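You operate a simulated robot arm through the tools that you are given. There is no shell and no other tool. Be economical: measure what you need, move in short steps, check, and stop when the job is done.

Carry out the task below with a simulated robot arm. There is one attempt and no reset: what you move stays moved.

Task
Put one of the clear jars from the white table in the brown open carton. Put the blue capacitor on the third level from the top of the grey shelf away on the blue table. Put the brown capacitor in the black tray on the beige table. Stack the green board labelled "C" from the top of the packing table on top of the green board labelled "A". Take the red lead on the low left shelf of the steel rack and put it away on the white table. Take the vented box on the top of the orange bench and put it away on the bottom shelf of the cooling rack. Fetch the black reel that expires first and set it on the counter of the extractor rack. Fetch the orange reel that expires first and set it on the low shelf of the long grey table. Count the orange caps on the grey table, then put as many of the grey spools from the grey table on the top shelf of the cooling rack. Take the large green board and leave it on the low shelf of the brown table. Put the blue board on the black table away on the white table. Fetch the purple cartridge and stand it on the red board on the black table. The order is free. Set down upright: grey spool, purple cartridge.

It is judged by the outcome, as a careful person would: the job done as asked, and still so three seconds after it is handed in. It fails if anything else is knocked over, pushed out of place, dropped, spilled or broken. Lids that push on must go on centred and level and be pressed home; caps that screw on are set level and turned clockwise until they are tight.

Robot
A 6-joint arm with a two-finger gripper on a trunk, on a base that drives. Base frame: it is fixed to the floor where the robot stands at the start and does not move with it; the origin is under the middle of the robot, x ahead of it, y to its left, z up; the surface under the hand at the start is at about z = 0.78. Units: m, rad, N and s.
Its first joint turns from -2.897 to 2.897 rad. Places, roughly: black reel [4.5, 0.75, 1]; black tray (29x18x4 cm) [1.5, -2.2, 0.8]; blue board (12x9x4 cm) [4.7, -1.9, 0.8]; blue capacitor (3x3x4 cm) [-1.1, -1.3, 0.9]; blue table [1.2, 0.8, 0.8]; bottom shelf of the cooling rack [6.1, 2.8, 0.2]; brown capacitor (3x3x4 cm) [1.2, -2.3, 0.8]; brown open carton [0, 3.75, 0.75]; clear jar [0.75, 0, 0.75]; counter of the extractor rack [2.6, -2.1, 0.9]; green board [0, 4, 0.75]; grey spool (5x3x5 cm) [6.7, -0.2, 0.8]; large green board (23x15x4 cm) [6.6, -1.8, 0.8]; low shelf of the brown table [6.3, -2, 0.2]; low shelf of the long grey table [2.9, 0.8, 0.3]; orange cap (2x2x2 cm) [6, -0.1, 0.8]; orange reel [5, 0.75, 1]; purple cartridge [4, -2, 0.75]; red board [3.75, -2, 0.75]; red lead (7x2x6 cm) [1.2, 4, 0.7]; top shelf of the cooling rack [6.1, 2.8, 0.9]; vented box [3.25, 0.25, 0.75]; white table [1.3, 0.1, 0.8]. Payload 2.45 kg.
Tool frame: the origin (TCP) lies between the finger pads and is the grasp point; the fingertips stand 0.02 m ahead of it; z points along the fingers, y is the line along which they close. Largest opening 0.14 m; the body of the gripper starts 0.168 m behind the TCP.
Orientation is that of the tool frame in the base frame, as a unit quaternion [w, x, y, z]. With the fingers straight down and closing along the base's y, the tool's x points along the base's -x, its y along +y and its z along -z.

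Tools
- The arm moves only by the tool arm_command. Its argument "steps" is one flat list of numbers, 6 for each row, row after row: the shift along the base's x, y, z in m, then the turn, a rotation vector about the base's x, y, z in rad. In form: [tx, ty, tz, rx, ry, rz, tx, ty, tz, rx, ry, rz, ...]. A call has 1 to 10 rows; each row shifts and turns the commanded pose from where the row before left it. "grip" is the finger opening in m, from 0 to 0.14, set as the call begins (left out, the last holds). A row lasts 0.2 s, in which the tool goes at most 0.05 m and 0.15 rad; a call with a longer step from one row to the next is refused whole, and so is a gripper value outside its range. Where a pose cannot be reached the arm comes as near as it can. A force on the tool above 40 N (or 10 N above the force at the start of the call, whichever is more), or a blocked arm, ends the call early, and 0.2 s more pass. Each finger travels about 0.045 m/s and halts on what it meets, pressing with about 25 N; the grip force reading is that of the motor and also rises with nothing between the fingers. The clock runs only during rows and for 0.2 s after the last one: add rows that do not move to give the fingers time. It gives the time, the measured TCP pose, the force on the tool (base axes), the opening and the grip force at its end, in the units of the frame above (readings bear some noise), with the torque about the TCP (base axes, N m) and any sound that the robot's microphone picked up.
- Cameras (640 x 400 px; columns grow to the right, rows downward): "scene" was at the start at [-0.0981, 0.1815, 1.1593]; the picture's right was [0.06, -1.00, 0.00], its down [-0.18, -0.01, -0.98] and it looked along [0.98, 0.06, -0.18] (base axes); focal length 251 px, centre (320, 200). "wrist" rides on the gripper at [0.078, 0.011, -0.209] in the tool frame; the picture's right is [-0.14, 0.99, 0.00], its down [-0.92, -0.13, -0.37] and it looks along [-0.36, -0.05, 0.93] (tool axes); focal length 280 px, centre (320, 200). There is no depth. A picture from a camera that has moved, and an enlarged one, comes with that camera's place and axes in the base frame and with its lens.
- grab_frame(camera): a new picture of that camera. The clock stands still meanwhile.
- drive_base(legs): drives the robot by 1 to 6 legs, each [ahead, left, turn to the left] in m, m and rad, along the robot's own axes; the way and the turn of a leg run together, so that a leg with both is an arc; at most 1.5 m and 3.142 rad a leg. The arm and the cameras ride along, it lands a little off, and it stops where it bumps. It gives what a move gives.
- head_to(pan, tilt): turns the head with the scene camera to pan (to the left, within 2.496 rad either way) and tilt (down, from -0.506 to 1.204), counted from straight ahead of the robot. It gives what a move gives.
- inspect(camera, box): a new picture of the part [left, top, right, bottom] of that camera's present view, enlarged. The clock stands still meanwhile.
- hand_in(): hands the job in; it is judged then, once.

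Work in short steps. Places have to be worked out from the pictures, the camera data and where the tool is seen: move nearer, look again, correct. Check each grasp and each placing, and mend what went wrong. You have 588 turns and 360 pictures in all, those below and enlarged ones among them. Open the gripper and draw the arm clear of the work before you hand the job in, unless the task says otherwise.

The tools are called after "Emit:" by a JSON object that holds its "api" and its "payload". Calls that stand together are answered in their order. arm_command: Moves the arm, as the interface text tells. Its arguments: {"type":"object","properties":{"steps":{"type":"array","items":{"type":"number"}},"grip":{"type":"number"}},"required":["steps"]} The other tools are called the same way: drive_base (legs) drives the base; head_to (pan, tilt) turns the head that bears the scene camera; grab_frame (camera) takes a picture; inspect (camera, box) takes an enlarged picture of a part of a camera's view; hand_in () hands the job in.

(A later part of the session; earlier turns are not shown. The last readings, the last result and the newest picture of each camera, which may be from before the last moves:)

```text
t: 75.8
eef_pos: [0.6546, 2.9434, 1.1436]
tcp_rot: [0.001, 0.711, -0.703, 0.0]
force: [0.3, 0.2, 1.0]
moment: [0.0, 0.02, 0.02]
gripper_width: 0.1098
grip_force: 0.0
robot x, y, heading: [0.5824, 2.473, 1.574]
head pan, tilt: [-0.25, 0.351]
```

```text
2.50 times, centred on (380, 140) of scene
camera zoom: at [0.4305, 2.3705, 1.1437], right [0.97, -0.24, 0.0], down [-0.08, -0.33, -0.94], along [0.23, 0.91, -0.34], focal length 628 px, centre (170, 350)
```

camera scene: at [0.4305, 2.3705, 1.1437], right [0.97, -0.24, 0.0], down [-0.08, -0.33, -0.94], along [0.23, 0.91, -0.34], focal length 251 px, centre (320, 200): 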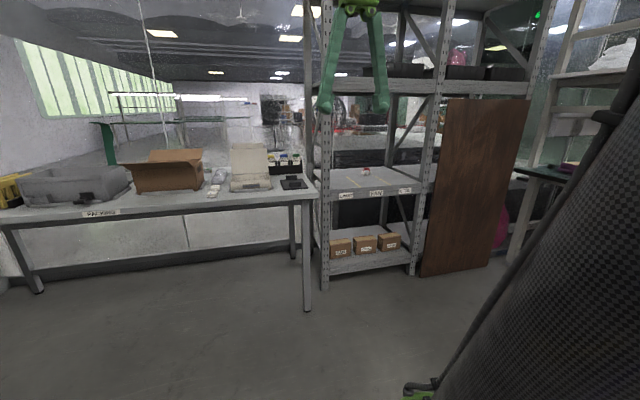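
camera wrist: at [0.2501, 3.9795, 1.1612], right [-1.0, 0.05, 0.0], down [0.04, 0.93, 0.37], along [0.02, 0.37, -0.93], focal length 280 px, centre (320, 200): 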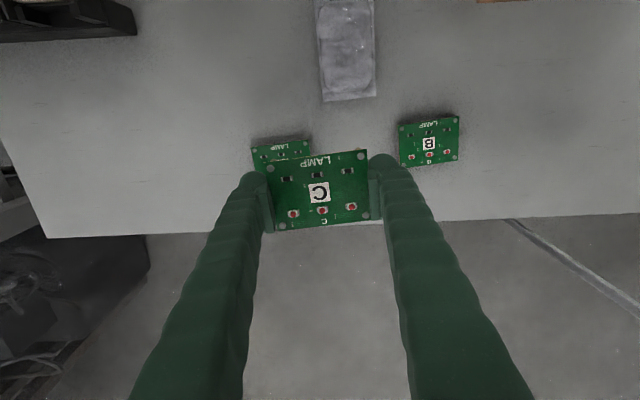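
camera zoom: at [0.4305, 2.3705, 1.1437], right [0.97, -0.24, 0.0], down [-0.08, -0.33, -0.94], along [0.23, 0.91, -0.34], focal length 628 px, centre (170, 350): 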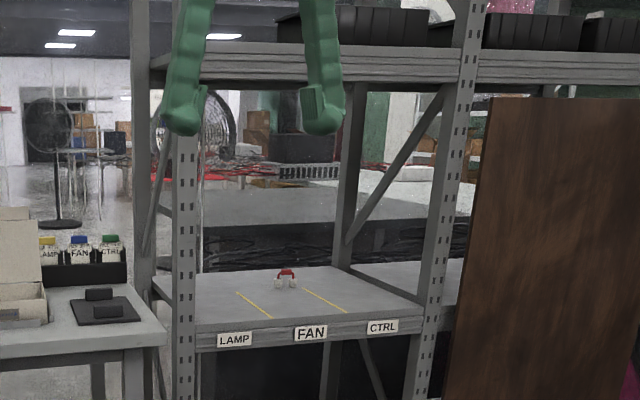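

The red lead is at about (1.19, 4.0, 0.71) on the middle (FAN) lane, and the upper shelf is near z=1.2. I'll drive in front of it, stay back, and tilt the hand forward.

Emit:
{"api": "drive_base", "payload": {"legs": [[0.5, -0.58, 0]]}}

Emit:
{"api": "arm_command", "payload": {"steps": [0, 0, -0.03, 0.13, 0, 0, 0, 0, -0.03, 0.13, 0, 0, 0, 0, -0.03, 0.13, 0, 0, 0, 0, -0.03, 0.13, 0, 0, 0, 0, -0.03, 0.13, 0, 0, 0, 0, -0.03, 0.135, 0, 0, 0, 0, -0.03, 0, 0, 0, 0, 0, -0.03, 0, 0, 0, 0, 0, 0, 0, 0, 0]}}

Emit:
{"api": "grab_frame", "payload": {"camera": "wrist"}}

Emit:
{"api": "grab_frame", "payload": {"camera": "scene"}}

```text
t: 79.9
eef_pos: [1.2341, 3.4368, 1.1446]
tcp_rot: [0.0, 0.71, -0.704, 0.001]
force: [0.4, -0.7, -0.2]
moment: [0.01, 0.03, -0.03]
gripper_width: 0.1097
grip_force: 0.0
robot x, y, heading: [1.1584, 2.9627, 1.572]
head pan, tilt: [-0.25, 0.351]
```

```text
t: 81.2
eef_pos: [1.1975, 3.5284, 1.0459]
tcp_rot: [-0.216, 0.708, -0.627, -0.241]
force: [-0.1, -0.1, -0.1]
moment: [-0.01, 0.03, 0.02]
gripper_width: 0.1101
grip_force: 0.1
robot x, y, heading: [1.1575, 2.9629, 1.572]
head pan, tilt: [-0.25, 0.351]
stopped in row 6: the arm was blocked; the commanded pose is now the measured one
```

```text
325 pictures are left
camera wrist: at [1.2084, 3.3384, 1.1643], right [-1.0, -0.01, 0.08], down [0.06, 0.51, 0.86], along [-0.05, 0.86, -0.51], focal length 280 px, centre (320, 200)
```

wrist: 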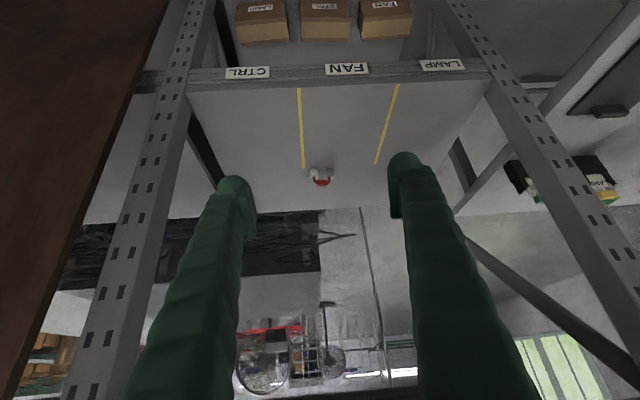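

```text
324 pictures are left
camera scene: at [1.0059, 2.8658, 1.1505], right [0.97, -0.22, 0.0], down [-0.06, -0.27, -0.96], along [0.22, 0.94, -0.27], focal length 251 px, centre (320, 200)
```

scene: 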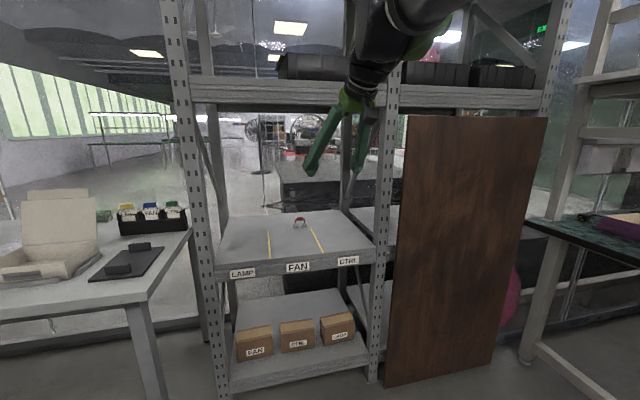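

The hand is tilted about 38° but was blocked before completing. I'll look closer at the lead.

Emit:
{"api": "inspect", "payload": {"camera": "wrist", "box": [270, 130, 370, 200]}}

Emit:
{"api": "inspect", "payload": {"camera": "scene", "box": [260, 190, 340, 250]}}

```text
5.71 times, centred on (320, 165) of wrist
camera zoom: at [1.2084, 3.3384, 1.1643], right [-1.0, -0.01, 0.08], down [0.06, 0.51, 0.86], along [-0.05, 0.86, -0.51], focal length 1602 px, centre (320, 400)
```

zoom: 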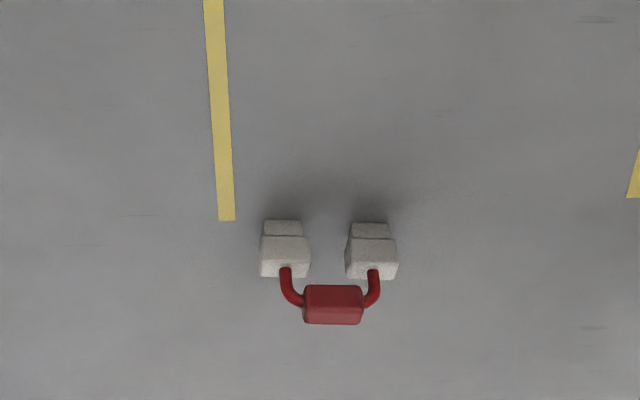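

```text
6.67 times, centred on (300, 220) of scene
camera zoom: at [1.0059, 2.8658, 1.1505], right [0.97, -0.22, 0.0], down [-0.06, -0.27, -0.96], along [0.22, 0.94, -0.27], focal length 1676 px, centre (453, 67)
```

zoom: 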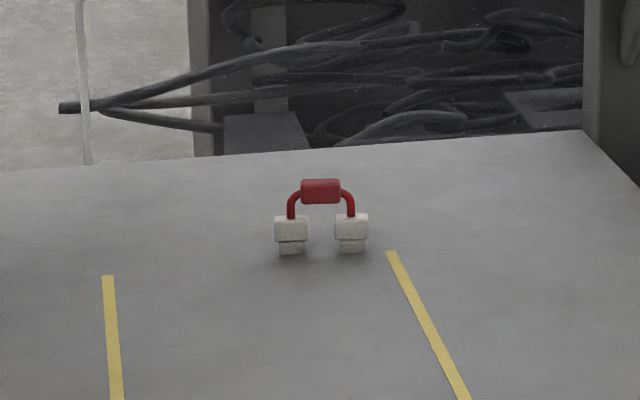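

The lead stands as an arch on two white connectors, with its long axis along x. I'll first lower the hand in front of the rack.

Emit:
{"api": "arm_command", "payload": {"steps": [-0.005, 0.02, -0.04, 0, 0, 0, -0.005, 0.02, -0.04, 0, 0, 0, -0.005, 0.02, -0.04, 0, 0, 0, 0, 0.02, -0.04, 0, 0, 0, 0, 0, 0, 0, 0, 0]}}

Emit:
{"api": "grab_frame", "payload": {"camera": "scene"}}

```text
t: 82.4
eef_pos: [1.1878, 3.6062, 0.885]
tcp_rot: [-0.219, 0.705, -0.632, -0.238]
force: [-0.1, 0.3, -0.3]
moment: [-0.01, 0.0, 0.02]
gripper_width: 0.11
grip_force: 0.2
robot x, y, heading: [1.1586, 2.963, 1.572]
head pan, tilt: [-0.25, 0.351]
```

```text
321 pictures are left
camera scene: at [1.0079, 2.865, 1.1437], right [0.97, -0.25, 0.0], down [-0.08, -0.33, -0.94], along [0.23, 0.91, -0.34], focal length 251 px, centre (320, 200)
```

scene: 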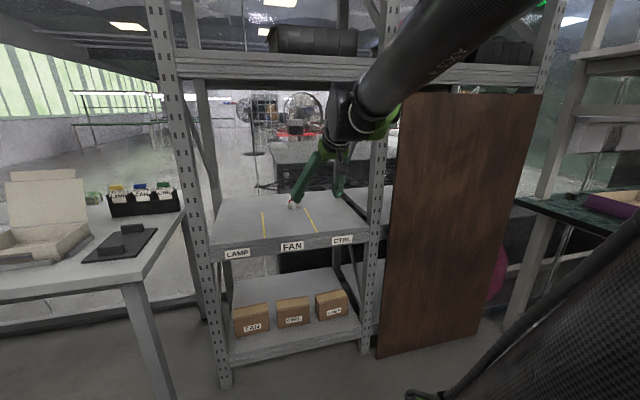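

I'll straighten the yaw, shift to the lead's x and lower to 0.79.

Emit:
{"api": "arm_command", "payload": {"steps": [-0.008, 0, -0.03, 0, 0, -0.05, -0.008, 0, -0.03, 0, 0, -0.057, -0.004, 0, -0.03, 0, 0, 0, 0, 0, 0, 0, 0, 0]}}

Emit:
{"api": "grab_frame", "payload": {"camera": "wrist"}}

Emit:
{"api": "inspect", "payload": {"camera": "scene", "box": [200, 100, 440, 250]}}

```text
t: 83.4
eef_pos: [1.1694, 3.6051, 0.7957]
tcp_rot: [-0.23, 0.67, -0.669, -0.226]
force: [0.1, -0.6, -0.8]
moment: [0.0, 0.0, -0.04]
gripper_width: 0.1101
grip_force: 0.0
robot x, y, heading: [1.1601, 2.9664, 1.572]
head pan, tilt: [-0.25, 0.351]
```

```text
320 pictures are left
camera wrist: at [1.1577, 3.4152, 0.913], right [-0.99, 0.11, 0.08], down [0.12, 0.5, 0.86], along [0.05, 0.86, -0.51], focal length 280 px, centre (320, 200)
```

wrist: 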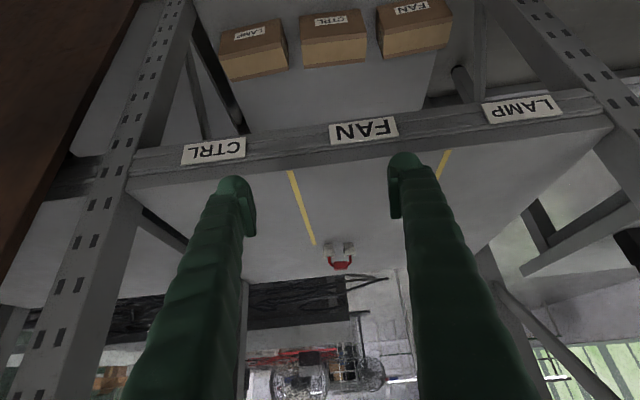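

```text
2.67 times, centred on (320, 175) of scene
camera zoom: at [1.008, 2.8651, 1.1437], right [0.97, -0.25, 0.0], down [-0.08, -0.33, -0.94], along [0.23, 0.91, -0.34], focal length 670 px, centre (320, 267)
```

zoom: 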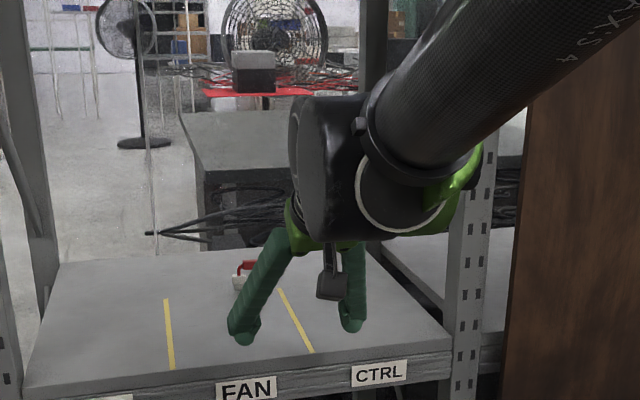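

The lead is at about (1.16, 3.98) and the shelf top is about 0.69. I'll align x, then drive the base in by 0.28 m.

Emit:
{"api": "arm_command", "payload": {"steps": [-0.009, 0, -0.02, 0, 0, 0, 0, 0, 0, 0, 0, 0]}}

Emit:
{"api": "drive_base", "payload": {"legs": [[0.28, 0, 0]]}}

Emit:
{"api": "grab_frame", "payload": {"camera": "wrist"}}

Emit:
{"api": "inspect", "payload": {"camera": "scene", "box": [200, 50, 440, 250]}}

```text
t: 84.0
eef_pos: [1.1599, 3.6049, 0.776]
tcp_rot: [-0.231, 0.67, -0.668, -0.227]
force: [0.2, 0.4, 0.1]
moment: [0.0, 0.03, 0.0]
gripper_width: 0.11
grip_force: 0.1
robot x, y, heading: [1.1607, 2.9664, 1.573]
head pan, tilt: [-0.25, 0.351]
```

```text
t: 85.9
eef_pos: [1.1601, 3.8875, 0.7757]
tcp_rot: [-0.23, 0.67, -0.668, -0.226]
force: [0.3, 0.6, 0.2]
moment: [-0.04, 0.04, 0.0]
gripper_width: 0.1101
grip_force: 0.1
robot x, y, heading: [1.1606, 3.2431, 1.572]
head pan, tilt: [-0.25, 0.351]
```

```text
318 pictures are left
camera wrist: at [1.1489, 3.6972, 0.8933], right [-0.99, 0.11, 0.08], down [0.12, 0.5, 0.86], along [0.05, 0.86, -0.51], focal length 280 px, centre (320, 200)
```

wrist: 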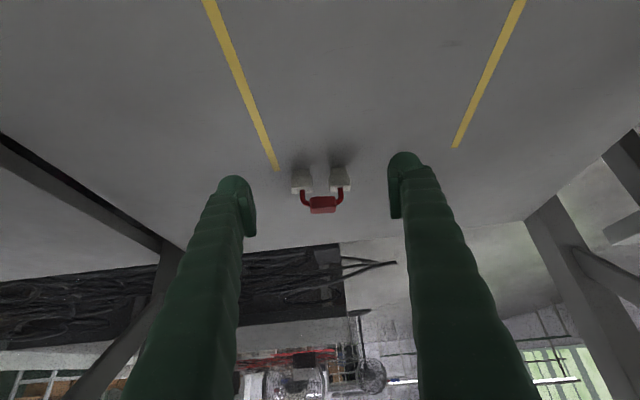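

```text
2.00 times, centred on (320, 150) of scene
camera zoom: at [1.0079, 3.1465, 1.1437], right [0.97, -0.25, 0.0], down [-0.09, -0.33, -0.94], along [0.23, 0.91, -0.34], focal length 503 px, centre (320, 300)
```

zoom: 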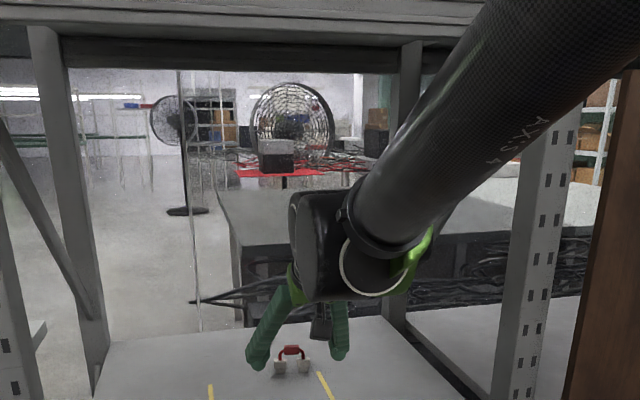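

The lead's centre is at (1.16, 3.967). I'll advance and lower so the fingers straddle the connectors.

Emit:
{"api": "arm_command", "payload": {"steps": [0, 0.03, -0.015, 0, 0, 0, 0, 0.03, -0.015, 0, 0, 0, 0, 0.022, -0.015, 0, 0, 0, 0, 0, -0.006, 0, 0, 0, 0, 0, 0, 0, 0, 0]}}

Emit:
{"api": "grab_frame", "payload": {"camera": "wrist"}}

Emit:
{"api": "inspect", "payload": {"camera": "scene", "box": [250, 180, 400, 270]}}

```text
t: 87.1
eef_pos: [1.1607, 3.9687, 0.7238]
tcp_rot: [-0.23, 0.67, -0.669, -0.226]
force: [-0.5, 0.8, 0.7]
moment: [0.01, 0.01, 0.03]
gripper_width: 0.1099
grip_force: 0.2
robot x, y, heading: [1.1595, 3.2477, 1.573]
head pan, tilt: [-0.25, 0.351]
```

```text
316 pictures are left
camera wrist: at [1.149, 3.779, 0.8422], right [-0.99, 0.11, 0.08], down [0.12, 0.5, 0.86], along [0.05, 0.86, -0.51], focal length 280 px, centre (320, 200)
```

wrist: 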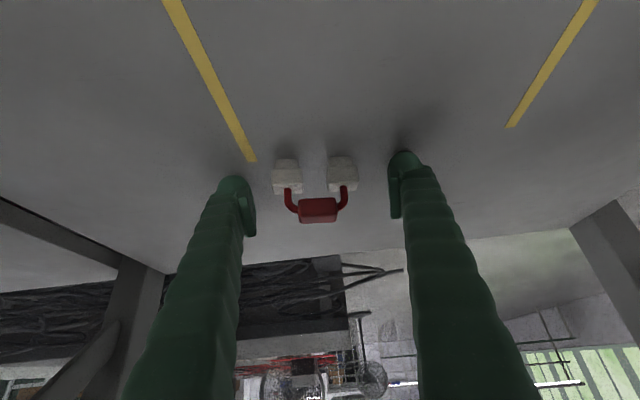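

```text
4.27 times, centred on (325, 225) of scene
camera zoom: at [1.0079, 3.1466, 1.1437], right [0.97, -0.25, 0.0], down [-0.09, -0.33, -0.94], along [0.23, 0.91, -0.34], focal length 1072 px, centre (299, 93)
```

zoom: 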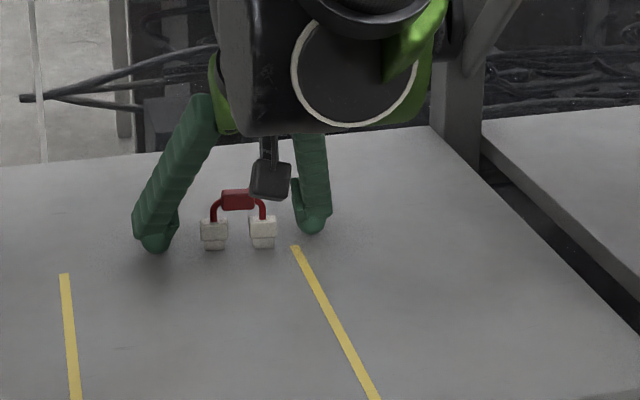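

The fingers straddle the connectors. I'll close and lift slightly.

Emit:
{"api": "arm_command", "payload": {"steps": [0.002, 0, -0.003, 0, 0, 0, 0, 0, 0, 0, 0, 0, 0, 0, 0, 0, 0, 0, 0, 0, 0, 0, 0, 0, 0, 0, 0, 0, 0, 0], "grip": 0.05}}

Emit:
{"api": "arm_command", "payload": {"steps": [0, 0, 0.02, 0, 0, 0, 0, 0, 0.02, 0, 0, 0, 0, 0, 0, 0, 0, 0]}}

Emit:
{"api": "grab_frame", "payload": {"camera": "wrist"}}

```text
t: 88.0
eef_pos: [1.1588, 3.9696, 0.7238]
tcp_rot: [-0.23, 0.67, -0.667, -0.23]
force: [-7.6, -0.7, 20.8]
moment: [-0.15, 0.69, -0.08]
gripper_width: 0.067
grip_force: 13.1
robot x, y, heading: [1.1596, 3.2438, 1.572]
head pan, tilt: [-0.25, 0.351]
stopped in row 4: the force on the tool passed its limit at 44 N (the readings are from after the stop); the commanded pose is now the measured one
```

```text
t: 88.8
eef_pos: [1.1598, 3.9689, 0.7624]
tcp_rot: [-0.23, 0.67, -0.668, -0.228]
force: [0.8, 0.9, 0.0]
moment: [0.02, -0.01, 0.0]
gripper_width: 0.0655
grip_force: 25.1
robot x, y, heading: [1.1609, 3.2496, 1.57]
head pan, tilt: [-0.25, 0.351]
```

```text
314 pictures are left
camera wrist: at [1.1486, 3.7791, 0.8798], right [-0.99, 0.11, 0.08], down [0.12, 0.5, 0.86], along [0.05, 0.86, -0.51], focal length 280 px, centre (320, 200)
```

wrist: 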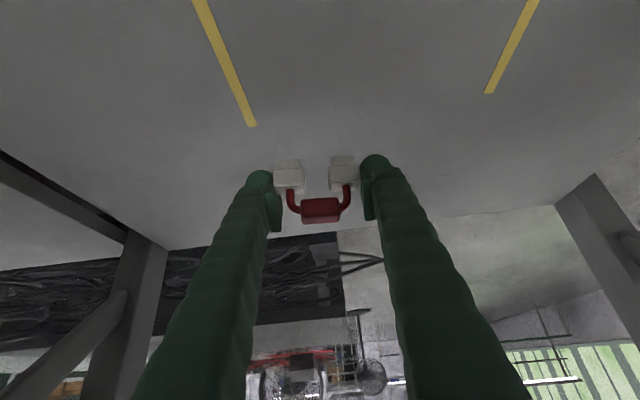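

The lead is held. I'll back out of the rack, raise the arm, and head back to the white table.

Emit:
{"api": "drive_base", "payload": {"legs": [[-0.75, 0, 0]]}}

Emit:
{"api": "arm_command", "payload": {"steps": [0, 0, 0.045, 0, 0, 0, 0, 0, 0.045, 0, 0, 0, 0, -0.02, 0.045, 0, 0, 0, 0, -0.02, 0.045, 0, 0, 0, 0, -0.02, 0.045, 0, 0, 0, 0, -0.02, 0.045, 0, 0, 0]}}

Emit:
{"api": "drive_base", "payload": {"legs": [[0, 1.2, 0], [-1.3, 0, 0], [-1.2, 0.25, 0], [0, 0, -1.571]]}}

Emit:
{"api": "grab_frame", "payload": {"camera": "wrist"}}

```text
t: 92.8
eef_pos: [1.1589, 3.2191, 0.7607]
tcp_rot: [-0.229, 0.672, -0.666, -0.228]
force: [-0.2, -0.5, -0.9]
moment: [-0.01, 0.02, 0.01]
gripper_width: 0.0655
grip_force: 25.2
robot x, y, heading: [1.1618, 2.4957, 1.575]
head pan, tilt: [-0.25, 0.351]
```

```text
t: 94.2
eef_pos: [1.1582, 3.1382, 1.0309]
tcp_rot: [-0.229, 0.672, -0.666, -0.229]
force: [-0.6, 0.6, 0.0]
moment: [0.01, -0.01, 0.01]
gripper_width: 0.0649
grip_force: 25.4
robot x, y, heading: [1.1596, 2.494, 1.578]
head pan, tilt: [-0.25, 0.351]
```

```text
t: 116.0
eef_pos: [0.388, 0.0059, 1.0309]
tcp_rot: [0.325, -0.017, 0.946, 0.004]
force: [-0.1, 0.6, -0.5]
moment: [0.0, -0.03, -0.03]
gripper_width: 0.0647
grip_force: 25.2
robot x, y, heading: [-0.2563, -0.0156, 0.03]
head pan, tilt: [-0.25, 0.351]
```

```text
313 pictures are left
camera wrist: at [0.1974, 0.0101, 1.1486], right [0.08, 0.99, 0.08], down [0.5, -0.11, 0.86], along [0.86, -0.02, -0.51], focal length 280 px, centre (320, 200)
```

wrist: 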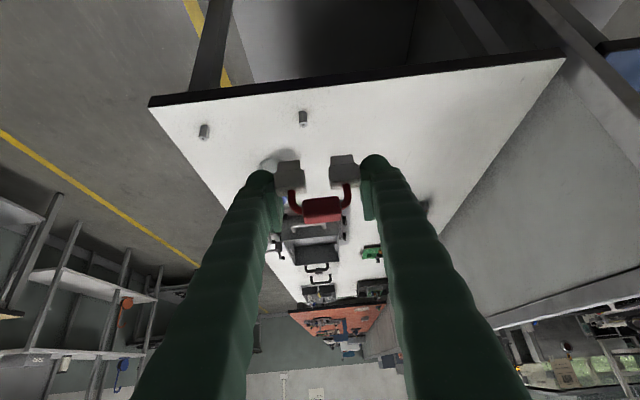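

The lead is still held and I'm back at the white table. I'll move in and set the lead down at about (0.66, 0.24).

Emit:
{"api": "drive_base", "payload": {"legs": [[0.26, 0.01, -0.03]]}}

Emit:
{"api": "arm_command", "payload": {"steps": [0.0, 0.04, -0.02, 0, 0, 0, 0, 0.04, -0.02, 0, 0, 0, 0, 0.04, -0.02, 0, 0, 0, 0, 0.04, -0.02, 0, 0, 0, 0, 0.04, -0.02, 0, 0, 0, 0, 0.03, -0.02, 0, 0, 0, 0, 0, 0, 0, 0, 0]}}

Emit:
{"api": "grab_frame", "payload": {"camera": "wrist"}}

```text
t: 117.9
eef_pos: [0.6488, -0.0, 1.0325]
tcp_rot: [0.323, -0.001, 0.946, -0.001]
force: [-0.6, -0.3, 0.1]
moment: [-0.02, -0.01, 0.01]
gripper_width: 0.0647
grip_force: 25.3
robot x, y, heading: [0.0026, 0.0004, -0.001]
head pan, tilt: [-0.25, 0.351]
```

```text
t: 119.5
eef_pos: [0.6449, 0.2277, 0.9109]
tcp_rot: [0.324, -0.001, 0.946, 0.0]
force: [0.7, -0.2, 0.0]
moment: [0.0, 0.02, -0.01]
gripper_width: 0.0647
grip_force: 25.4
robot x, y, heading: [0.0047, -0.003, 0.003]
head pan, tilt: [-0.25, 0.351]
```

```text
312 pictures are left
camera wrist: at [0.4553, 0.2398, 1.028], right [0.11, 0.99, 0.08], down [0.5, -0.12, 0.86], along [0.86, -0.05, -0.51], focal length 280 px, centre (320, 200)
```

wrist: 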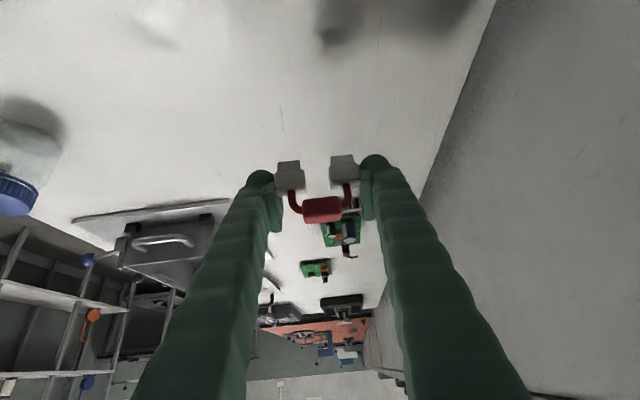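

There's clear space under the lead. I'll lower it.

Emit:
{"api": "arm_command", "payload": {"steps": [0, 0, -0.03, 0, 0, 0, 0, 0, -0.03, 0, 0, 0, 0, 0, -0.015, 0, 0, 0, 0, 0, -0.005, 0, 0, 0, 0, 0, -0.003, 0, 0, 0, 0, 0, -0.003, 0, 0, 0, 0, 0, -0.003, 0, 0, 0, 0, 0, -0.003, 0, 0, 0]}}

```text
t: 121.3
eef_pos: [0.6459, 0.2305, 0.8198]
tcp_rot: [0.324, 0.0, 0.946, -0.002]
force: [0.1, -0.9, 0.5]
moment: [-0.02, 0.0, 0.01]
gripper_width: 0.0647
grip_force: 25.3
robot x, y, heading: [0.0033, -0.0019, -0.005]
head pan, tilt: [-0.25, 0.351]
```

Emit:
{"api": "arm_command", "payload": {"steps": [0, 0, -0.002, 0, 0, 0, 0, 0, -0.002, 0, 0, 0, 0, 0, -0.002, 0, 0, 0, 0, 0, -0.002, 0, 0, 0, 0, 0, -0.002, 0, 0, 0]}}

Emit:
{"api": "grab_frame", "payload": {"camera": "wrist"}}

```text
t: 122.5
eef_pos: [0.6461, 0.2295, 0.8083]
tcp_rot: [0.324, 0.0, 0.946, -0.002]
force: [-0.6, 0.1, 0.7]
moment: [0.01, -0.03, 0.02]
gripper_width: 0.0648
grip_force: 24.8
robot x, y, heading: [0.0015, -0.0021, -0.002]
head pan, tilt: [-0.25, 0.351]
```

```text
311 pictures are left
camera wrist: at [0.4567, 0.2405, 0.9267], right [0.11, 0.99, 0.08], down [0.5, -0.12, 0.86], along [0.86, -0.05, -0.51], focal length 280 px, centre (320, 200)
```

wrist: 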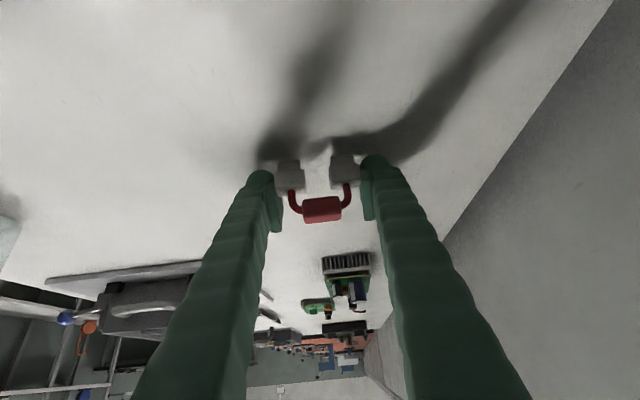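

Still no contact, so I'll continue slowly.

Emit:
{"api": "arm_command", "payload": {"steps": [0, 0, -0.002, 0, 0, 0, 0, 0, -0.002, 0, 0, 0, 0, 0, -0.002, 0, 0, 0, 0, 0, -0.002, 0, 0, 0, 0, 0, -0.002, 0, 0, 0]}}

```text
t: 123.5
eef_pos: [0.6476, 0.2299, 0.8043]
tcp_rot: [0.326, -0.001, 0.946, -0.001]
force: [-2.1, -0.1, 16.3]
moment: [0.27, 0.2, -0.02]
gripper_width: 0.0654
grip_force: 25.3
robot x, y, heading: [0.0008, -0.0012, 0.002]
head pan, tilt: [-0.25, 0.351]
stopped in row 5: the force on the tool passed its limit at 46 N (the readings are from after the stop); the commanded pose is now the measured one
```

It's in contact. I'll release and retreat backward and up along the tool axis.

Emit:
{"api": "arm_command", "payload": {"steps": [0, 0, 0.001, 0, 0, 0, 0, 0, 0, 0, 0, 0, 0, 0, 0, 0, 0, 0], "grip": 0.11}}

Emit:
{"api": "arm_command", "payload": {"steps": [-0.02, 0, 0.026, 0, 0, 0, -0.025, 0, 0.04, 0, 0, 0, -0.025, 0, 0.04, 0, 0, 0, -0.02, 0, 0.045, 0, 0, 0, 0, 0, 0.045, 0, 0, 0, 0, 0, 0.045, 0, 0, 0, 0, 0, 0.045, 0, 0, 0]}}

Emit:
{"api": "grab_frame", "payload": {"camera": "wrist"}}

```text
t: 124.3
eef_pos: [0.6479, 0.2301, 0.804]
tcp_rot: [0.325, -0.001, 0.946, -0.001]
force: [-0.2, -0.3, 0.6]
moment: [0.01, 0.03, 0.06]
gripper_width: 0.11
grip_force: 0.0
robot x, y, heading: [0.0046, 0.0039, -0.0]
head pan, tilt: [-0.25, 0.351]
```

```text
t: 125.9
eef_pos: [0.5556, 0.2298, 1.0914]
tcp_rot: [0.325, -0.002, 0.946, -0.002]
force: [-0.5, -0.2, -0.1]
moment: [-0.01, 0.0, 0.03]
gripper_width: 0.1101
grip_force: 0.1
robot x, y, heading: [0.0031, -0.0007, -0.001]
head pan, tilt: [-0.25, 0.351]
```

```text
310 pictures are left
camera wrist: at [0.3662, 0.241, 1.2073], right [0.11, 0.99, 0.08], down [0.5, -0.12, 0.86], along [0.86, -0.05, -0.51], focal length 280 px, centre (320, 200)
```

wrist: 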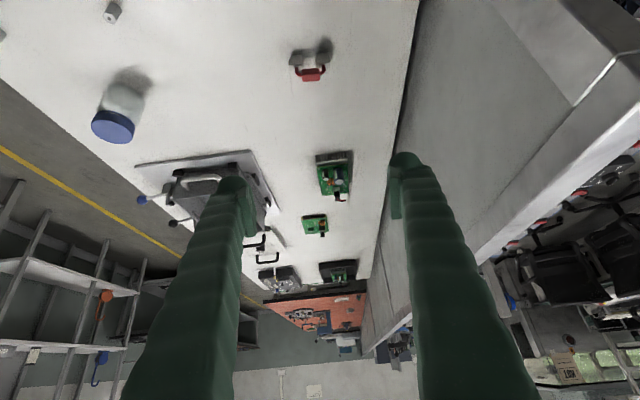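

The lead stands on the white table. Next is the blue capacitor on the grey shelf, whose front is at x≈-0.86 and faces +x. I'll drive in front of it, facing -x.

Emit:
{"api": "drive_base", "payload": {"legs": [[-0.2, 0, 0], [0, 0, -1.571], [1.35, 0.2, 0], [0, 0, -1.571]]}}

Emit:
{"api": "head_to", "payload": {"pan": 0, "tilt": 0.2}}

Emit:
{"api": "grab_frame", "payload": {"camera": "scene"}}

Emit:
{"api": "grab_frame", "payload": {"camera": "wrist"}}

```text
t: 141.6
eef_pos: [-0.5518, -1.5947, 1.0908]
tcp_rot: [0.0, 0.946, 0.005, -0.325]
force: [-0.1, 0.9, -0.4]
moment: [0.0, -0.02, -0.01]
gripper_width: 0.11
grip_force: 0.0
robot x, y, heading: [-0.0024, -1.3589, -3.132]
head pan, tilt: [-0.25, 0.351]
```

```text
t: 142.4
eef_pos: [-0.5523, -1.5948, 1.0909]
tcp_rot: [0.0, 0.946, 0.006, -0.325]
force: [0.0, 0.5, -0.3]
moment: [-0.02, 0.03, 0.0]
gripper_width: 0.1102
grip_force: 0.0
robot x, y, heading: [0.0013, -1.3573, -3.131]
head pan, tilt: [0.0, 0.201]
```

```text
309 pictures are left
camera scene: at [0.0975, -1.5314, 1.1577], right [-0.01, 1.0, 0.0], down [0.2, 0.0, -0.98], along [-0.98, -0.01, -0.2], focal length 251 px, centre (320, 200)
```

scene: 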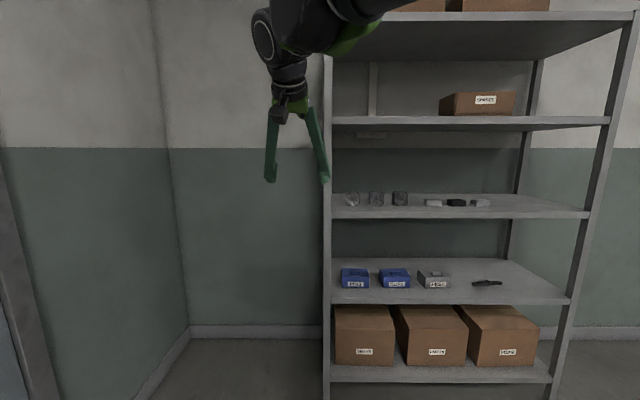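

```text
308 pictures are left
camera wrist: at [-0.362, -1.604, 1.2069], right [-0.1, -0.99, 0.08], down [-0.5, 0.12, 0.86], along [-0.86, 0.04, -0.51], focal length 280 px, centre (320, 200)
```

wrist: 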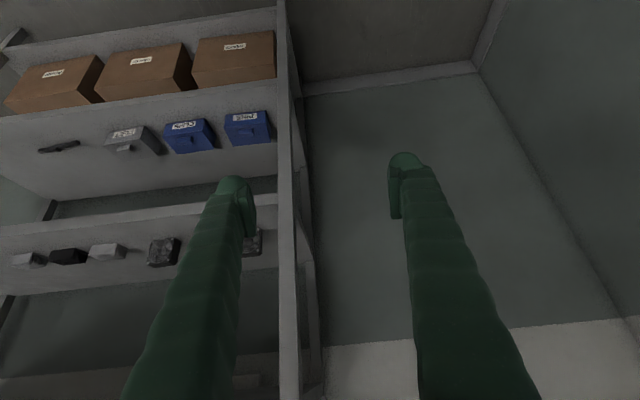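

I'll zoom in on the third level.

Emit:
{"api": "inspect", "payload": {"camera": "scene", "box": [320, 160, 520, 240]}}

```text
3.20 times, centred on (420, 200) of scene
camera zoom: at [0.0975, -1.5314, 1.1577], right [-0.01, 1.0, 0.0], down [0.2, 0.0, -0.98], along [-0.98, -0.01, -0.2], focal length 804 px, centre (0, 200)
```

zoom: 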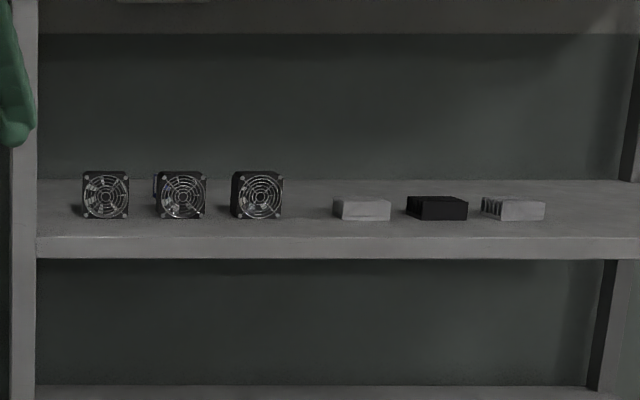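

The blue capacitor is hidden behind the middle fan, at about y≈-1.30, with roughly 0.24 m of clearance under the shelf above. I'll bring the wrist camera in front of it for a better view.

Emit:
{"api": "arm_command", "payload": {"steps": [-0.005, 0.04, -0.013, 0, 0, 0, -0.005, 0.04, -0.013, 0, 0, 0, -0.005, 0.04, -0.013, 0, 0, 0, -0.005, 0.04, -0.013, 0, 0, 0, -0.005, 0.04, -0.013, 0, 0, 0, -0.005, 0.04, -0.013, 0, 0, 0, -0.005, 0.04, -0.013, 0, 0, 0, 0, 0, 0, 0, 0, 0]}}

Emit:
{"api": "grab_frame", "payload": {"camera": "wrist"}}

```text
t: 144.2
eef_pos: [-0.5874, -1.3155, 0.9984]
tcp_rot: [0.0, 0.946, 0.005, -0.325]
force: [-0.2, 0.1, 0.9]
moment: [0.02, 0.01, 0.02]
gripper_width: 0.1098
grip_force: 0.0
robot x, y, heading: [-0.0002, -1.3592, -3.13]
head pan, tilt: [0.0, 0.201]
```

```text
306 pictures are left
camera wrist: at [-0.3974, -1.3242, 1.1152], right [-0.1, -0.99, 0.08], down [-0.5, 0.12, 0.86], along [-0.86, 0.04, -0.51], focal length 280 px, centre (320, 200)
```

wrist: 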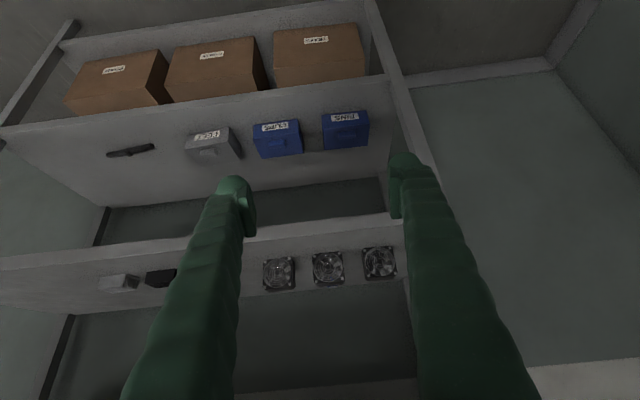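

Emit:
{"api": "inspect", "payload": {"camera": "wrist", "box": [250, 230, 410, 310]}}

```text
4.00 times, centred on (330, 270) of wrist
camera zoom: at [-0.3974, -1.3242, 1.1152], right [-0.1, -0.99, 0.08], down [-0.5, 0.12, 0.86], along [-0.86, 0.04, -0.51], focal length 1122 px, centre (280, -80)
```

zoom: 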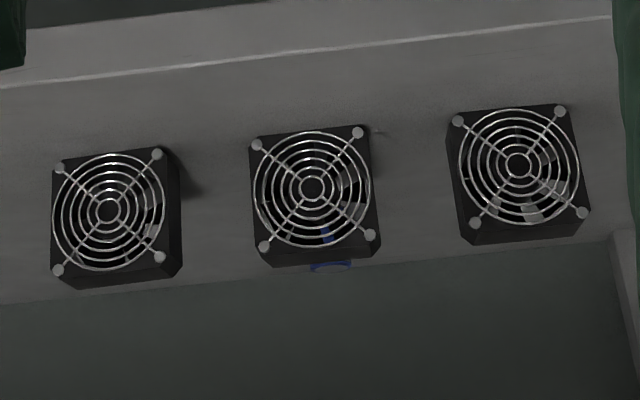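

The capacitor is directly behind the middle fan, at about (-1.07, -1.302), with the shelf top at about 0.916 and the fan top at 0.974. I'll approach along a 38°-below-horizontal axis over the fan. First I'll set that tilt and height, then drive in.

Emit:
{"api": "arm_command", "payload": {"steps": [0, 0.003, 0.02, 0, 0.061, 0, 0, 0.003, 0.02, 0, 0.061, 0, 0, 0.003, 0.02, 0, 0.061, 0, 0, 0.003, 0.02, 0, 0.061, 0, 0, 0, 0, 0, 0, 0], "grip": 0.08}}

Emit:
{"api": "drive_base", "payload": {"legs": [[0.28, 0, 0]]}}

Emit:
{"api": "grab_frame", "payload": {"camera": "wrist"}}

Emit:
{"api": "grab_frame", "payload": {"camera": "scene"}}

```text
t: 145.4
eef_pos: [-0.5864, -1.3017, 1.0784]
tcp_rot: [-0.001, 0.899, 0.005, -0.438]
force: [-0.6, 0.5, -0.6]
moment: [0.0, 0.0, -0.01]
gripper_width: 0.0798
grip_force: 0.0
robot x, y, heading: [-0.0015, -1.3572, -3.13]
head pan, tilt: [0.0, 0.201]
```

```text
t: 147.3
eef_pos: [-0.8682, -1.3056, 1.0788]
tcp_rot: [-0.001, 0.899, 0.004, -0.439]
force: [-0.5, 0.1, 0.1]
moment: [0.02, 0.03, 0.0]
gripper_width: 0.0798
grip_force: 0.0
robot x, y, heading: [-0.2788, -1.3632, -3.132]
head pan, tilt: [0.0, 0.201]
```

```text
304 pictures are left
camera wrist: at [-0.655, -1.3143, 1.1463], right [-0.07, -0.99, 0.1], down [-0.28, 0.12, 0.95], along [-0.96, 0.04, -0.29], focal length 280 px, centre (320, 200)
```

wrist: 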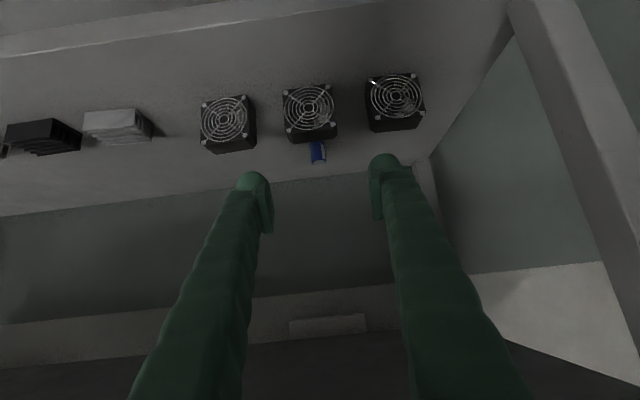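

```text
303 pictures are left
camera scene: at [-0.1834, -1.5337, 1.1577], right [-0.01, 1.0, 0.0], down [0.2, 0.0, -0.98], along [-0.98, -0.01, -0.2], focal length 251 px, centre (320, 200)
```

scene: 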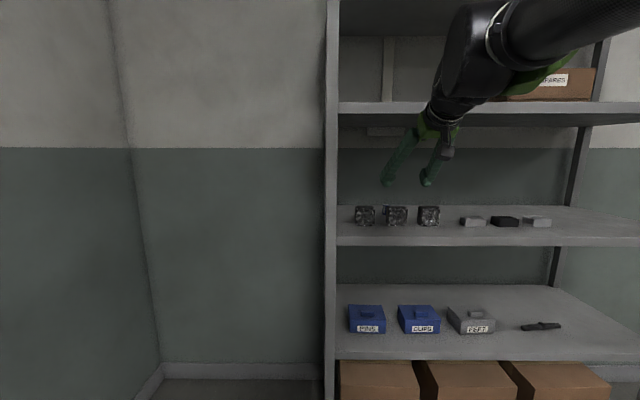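

The capacitor is visible now, so I'll zoom to locate it.

Emit:
{"api": "inspect", "payload": {"camera": "wrist", "box": [270, 70, 370, 190]}}

```text
3.33 times, centred on (320, 130) of wrist
camera zoom: at [-0.655, -1.3143, 1.1463], right [-0.07, -0.99, 0.1], down [-0.28, 0.12, 0.95], along [-0.96, 0.04, -0.29], focal length 935 px, centre (320, 433)
```

zoom: 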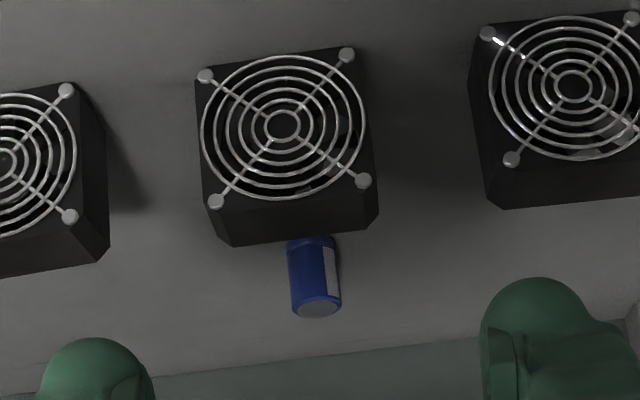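

The capacitor's top is at (-1.074, -1.302). I'll rise to the approach line, then move along the tool axis.

Emit:
{"api": "arm_command", "payload": {"steps": [0, 0.002, 0.032, 0, 0, 0, -0.034, 0.001, -0.0266, 0, 0, 0, -0.034, 0, -0.0266, 0, 0, 0, -0.034, 0, -0.0266, 0, 0, 0, -0.034, 0, -0.0266, 0, 0, 0, 0, 0, 0, 0, 0, 0]}}

Emit:
{"api": "grab_frame", "payload": {"camera": "wrist"}}

Emit:
{"api": "inspect", "payload": {"camera": "scene", "box": [330, 60, 530, 260]}}

```text
t: 148.7
eef_pos: [-1.0033, -1.3036, 1.0048]
tcp_rot: [0.0, 0.899, 0.006, -0.437]
force: [-0.2, -0.3, 0.3]
moment: [-0.01, -0.02, 0.01]
gripper_width: 0.0801
grip_force: 0.0
robot x, y, heading: [-0.2842, -1.3606, -3.13]
head pan, tilt: [0.0, 0.201]
```

```text
301 pictures are left
camera wrist: at [-0.7907, -1.3117, 1.072], right [-0.07, -0.99, 0.1], down [-0.28, 0.12, 0.95], along [-0.96, 0.04, -0.29], focal length 280 px, centre (320, 200)
```

wrist: 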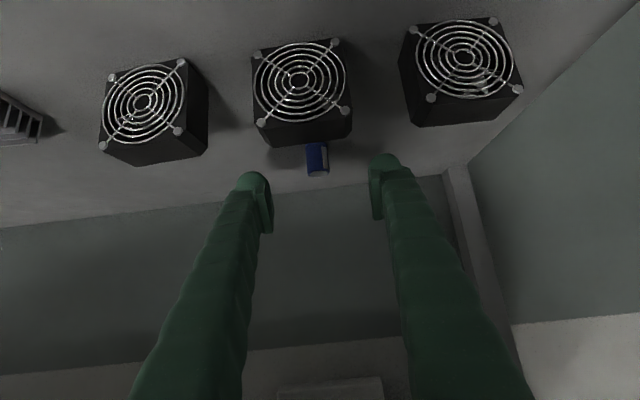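

```text
2.00 times, centred on (430, 160) of scene
camera zoom: at [-0.1834, -1.5337, 1.1577], right [-0.01, 1.0, 0.0], down [0.2, 0.0, -0.98], along [-0.98, -0.01, -0.2], focal length 503 px, centre (100, 280)
```

zoom: 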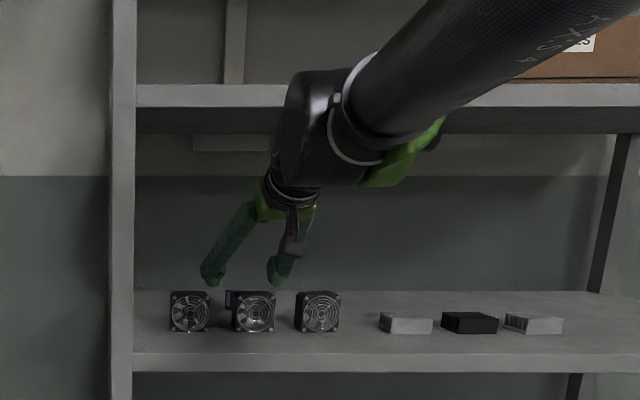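

The wrist joint is close to the shelf above, so I'll flatten the tilt to 30° below horizontal and then finish the approach.

Emit:
{"api": "arm_command", "payload": {"steps": [0, 0, 0, 0, 0.07, 0, 0, 0, 0, 0, 0.068, 0, -0.023, 0.0005, -0.016, 0, 0, 0, -0.023, 0.0005, -0.018, 0, 0, 0, 0, 0, 0, 0, 0, 0]}}

Emit:
{"api": "grab_frame", "payload": {"camera": "wrist"}}

Emit:
{"api": "inspect", "payload": {"camera": "scene", "box": [330, 60, 530, 260]}}

```text
t: 149.9
eef_pos: [-1.0491, -1.3018, 0.9688]
tcp_rot: [0.0, 0.867, 0.006, -0.499]
force: [-0.5, -0.3, 0.4]
moment: [0.04, -0.03, -0.03]
gripper_width: 0.0796
grip_force: 0.1
robot x, y, heading: [-0.2784, -1.363, -3.131]
head pan, tilt: [0.0, 0.201]
```

```text
299 pictures are left
camera wrist: at [-0.8292, -1.3107, 1.0072], right [-0.06, -0.99, 0.11], down [-0.14, 0.12, 0.98], along [-0.99, 0.04, -0.15], focal length 280 px, centre (320, 200)
```

wrist: 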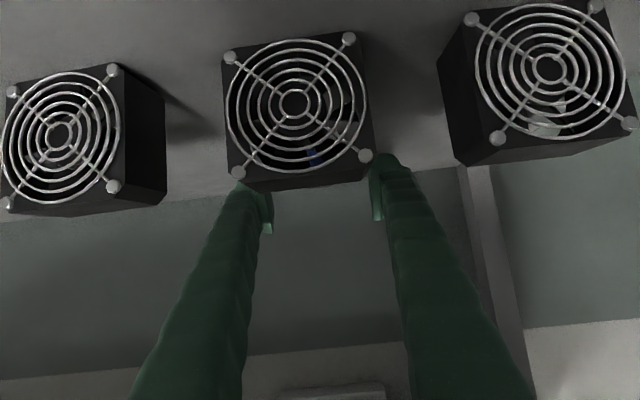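

```text
2.00 times, centred on (430, 160) of scene
camera zoom: at [-0.1834, -1.5337, 1.1577], right [-0.01, 1.0, 0.0], down [0.2, 0.0, -0.98], along [-0.98, -0.01, -0.2], focal length 503 px, centre (100, 280)
```

zoom: 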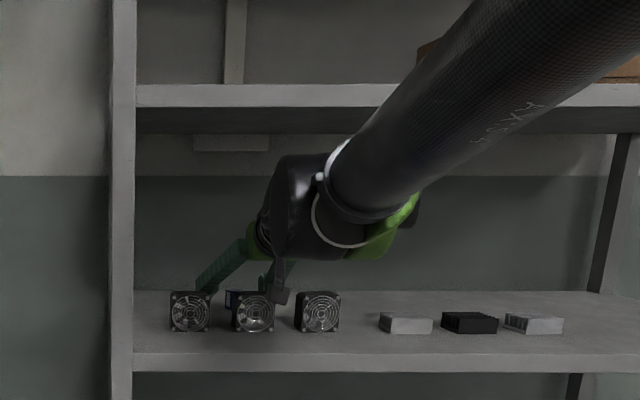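

The joint now clears the shelf. I'll take the final advance, close, and check.

Emit:
{"api": "arm_command", "payload": {"steps": [-0.012, 0, -0.008, 0, 0, 0, -0.012, 0, -0.008, 0, 0, 0, 0, 0, 0, 0, 0, 0]}}

Emit:
{"api": "arm_command", "payload": {"steps": [0, 0, 0, 0, 0, 0, 0, 0, 0, 0, 0, 0, 0, 0, 0, 0, 0, 0, 0, 0, 0, 0, 0, 0, 0, 0, 0, 0, 0, 0], "grip": 0.015}}

Emit:
{"api": "grab_frame", "payload": {"camera": "wrist"}}

```text
t: 150.7
eef_pos: [-1.0742, -1.3033, 0.9526]
tcp_rot: [0.0, 0.866, 0.006, -0.499]
force: [-0.5, 0.5, 0.4]
moment: [0.02, -0.03, 0.04]
gripper_width: 0.0799
grip_force: 0.0
robot x, y, heading: [-0.2795, -1.3614, -3.13]
head pan, tilt: [0.0, 0.201]
```

```text
t: 151.9
eef_pos: [-1.0733, -1.3012, 0.954]
tcp_rot: [0.0, 0.866, 0.007, -0.5]
force: [0.1, -0.2, 0.3]
moment: [-0.01, 0.02, -0.01]
gripper_width: 0.0229
grip_force: 25.0
robot x, y, heading: [-0.2808, -1.3646, -3.131]
head pan, tilt: [0.0, 0.201]
```

```text
297 pictures are left
camera wrist: at [-0.8538, -1.3111, 0.9918], right [-0.06, -0.99, 0.11], down [-0.14, 0.12, 0.98], along [-0.99, 0.04, -0.15], focal length 280 px, centre (320, 200)
```

wrist: 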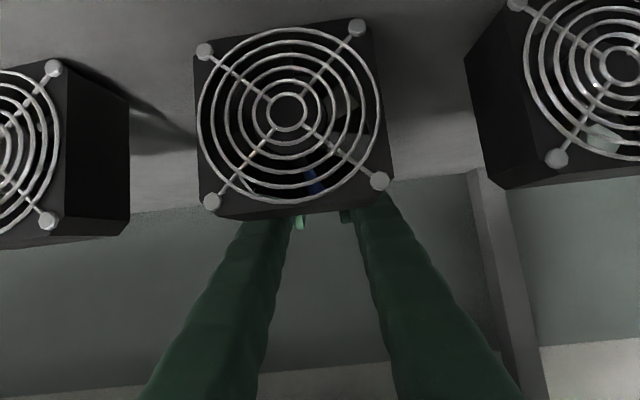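

Gripped at 2.3 cm. I'll lift straight up 7 cm to clear the fan, then pull out.

Emit:
{"api": "arm_command", "payload": {"steps": [0, 0, 0.02, 0, 0, 0, 0, 0, 0.025, 0, 0, 0, 0, 0, 0.025, 0, 0, 0, 0, 0, 0.005, 0, 0, 0]}}

Emit:
{"api": "grab_frame", "payload": {"camera": "wrist"}}

Emit:
{"api": "inspect", "payload": {"camera": "scene", "box": [330, 60, 530, 260]}}

```text
t: 152.9
eef_pos: [-1.0741, -1.302, 1.0303]
tcp_rot: [-0.001, 0.866, 0.005, -0.499]
force: [1.6, 0.3, 0.5]
moment: [0.0, 0.03, -0.01]
gripper_width: 0.0226
grip_force: 24.8
robot x, y, heading: [-0.2797, -1.3597, -3.13]
head pan, tilt: [0.0, 0.201]
```

```text
296 pictures are left
camera wrist: at [-0.8543, -1.3103, 1.067], right [-0.06, -0.99, 0.11], down [-0.14, 0.12, 0.98], along [-0.99, 0.04, -0.15], focal length 280 px, centre (320, 200)
```

wrist: 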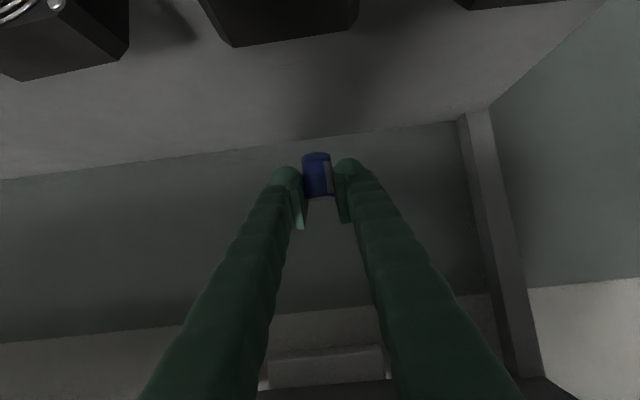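

```text
2.00 times, centred on (430, 160) of scene
camera zoom: at [-0.1835, -1.5337, 1.1577], right [-0.01, 1.0, 0.0], down [0.2, 0.0, -0.98], along [-0.98, -0.01, -0.2], focal length 503 px, centre (100, 280)
```

zoom: 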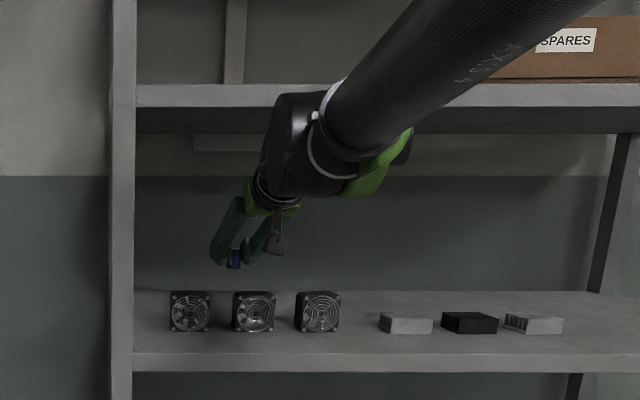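

The capacitor is free and the fans are undisturbed. I'll back off, retract the arm and turn around toward the blue table.

Emit:
{"api": "drive_base", "payload": {"legs": [[-0.4, 0, 0]]}}

Emit:
{"api": "arm_command", "payload": {"steps": [0.03, 0, 0.01, 0, -0.034, 0, 0.03, 0, 0.01, 0, -0.034, 0, 0.03, 0, 0.01, 0, -0.034, 0, 0.03, 0, 0.01, 0, -0.034, 0, 0.03, 0, 0.01, 0, -0.034, 0, 0.03, 0, 0.01, 0, -0.034, 0, 0.03, 0, 0.01, 0, -0.03, 0]}}

Emit:
{"api": "drive_base", "payload": {"legs": [[0, 0, 3.13], [-0.45, 0.98, 0], [0, 0.98, 0]]}}

Emit:
{"api": "grab_frame", "payload": {"camera": "scene"}}

Emit:
{"api": "grab_frame", "payload": {"camera": "wrist"}}

```text
t: 155.4
eef_pos: [-0.6697, -1.2945, 1.0292]
tcp_rot: [-0.001, 0.866, 0.004, -0.499]
force: [0.1, -1.1, -2.0]
moment: [0.02, 0.03, -0.01]
gripper_width: 0.0225
grip_force: 24.7
robot x, y, heading: [0.1253, -1.3557, -3.136]
head pan, tilt: [0.0, 0.201]
```

```text
t: 157.1
eef_pos: [-0.4725, -1.3057, 1.1058]
tcp_rot: [0.003, 0.919, 0.014, -0.394]
force: [-0.2, -0.6, 0.9]
moment: [0.0, 0.03, 0.0]
gripper_width: 0.0224
grip_force: 24.5
robot x, y, heading: [0.125, -1.3571, -3.139]
head pan, tilt: [0.0, 0.201]
```

```text
t: 174.6
eef_pos: [0.2623, 0.55, 1.1012]
tcp_rot: [0.394, -0.015, 0.919, 0.004]
force: [-0.6, 0.0, 0.2]
moment: [0.01, 0.05, 0.04]
gripper_width: 0.0226
grip_force: 25.1
robot x, y, heading: [-0.3268, 0.602, 0.01]
head pan, tilt: [0.0, 0.201]
```

```text
294 pictures are left
camera scene: at [-0.4252, 0.7621, 1.1682], right [-0.12, -0.99, 0.0], down [-0.09, 0.01, -1.0], along [0.99, -0.12, -0.09], focal length 251 px, centre (320, 200)
```

scene: 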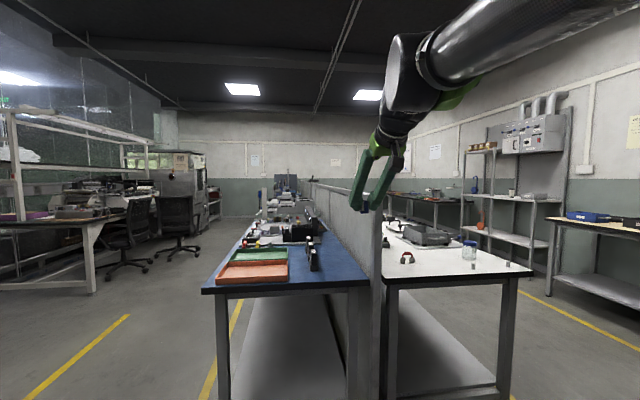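

```text
293 pictures are left
camera wrist: at [0.0566, 0.5542, 1.1883], right [0.06, 0.99, 0.09], down [0.37, -0.11, 0.92], along [0.93, -0.02, -0.38], focal length 280 px, centre (320, 200)
```

wrist: 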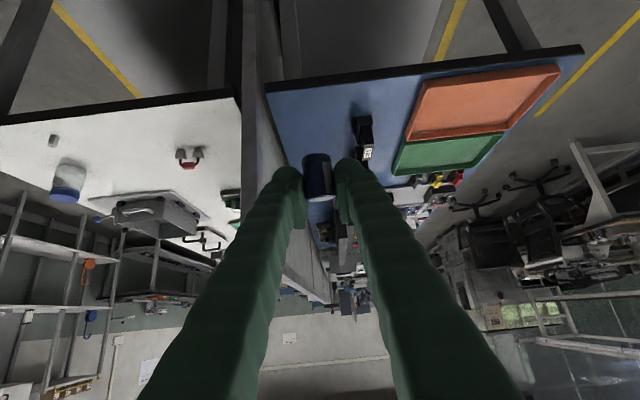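

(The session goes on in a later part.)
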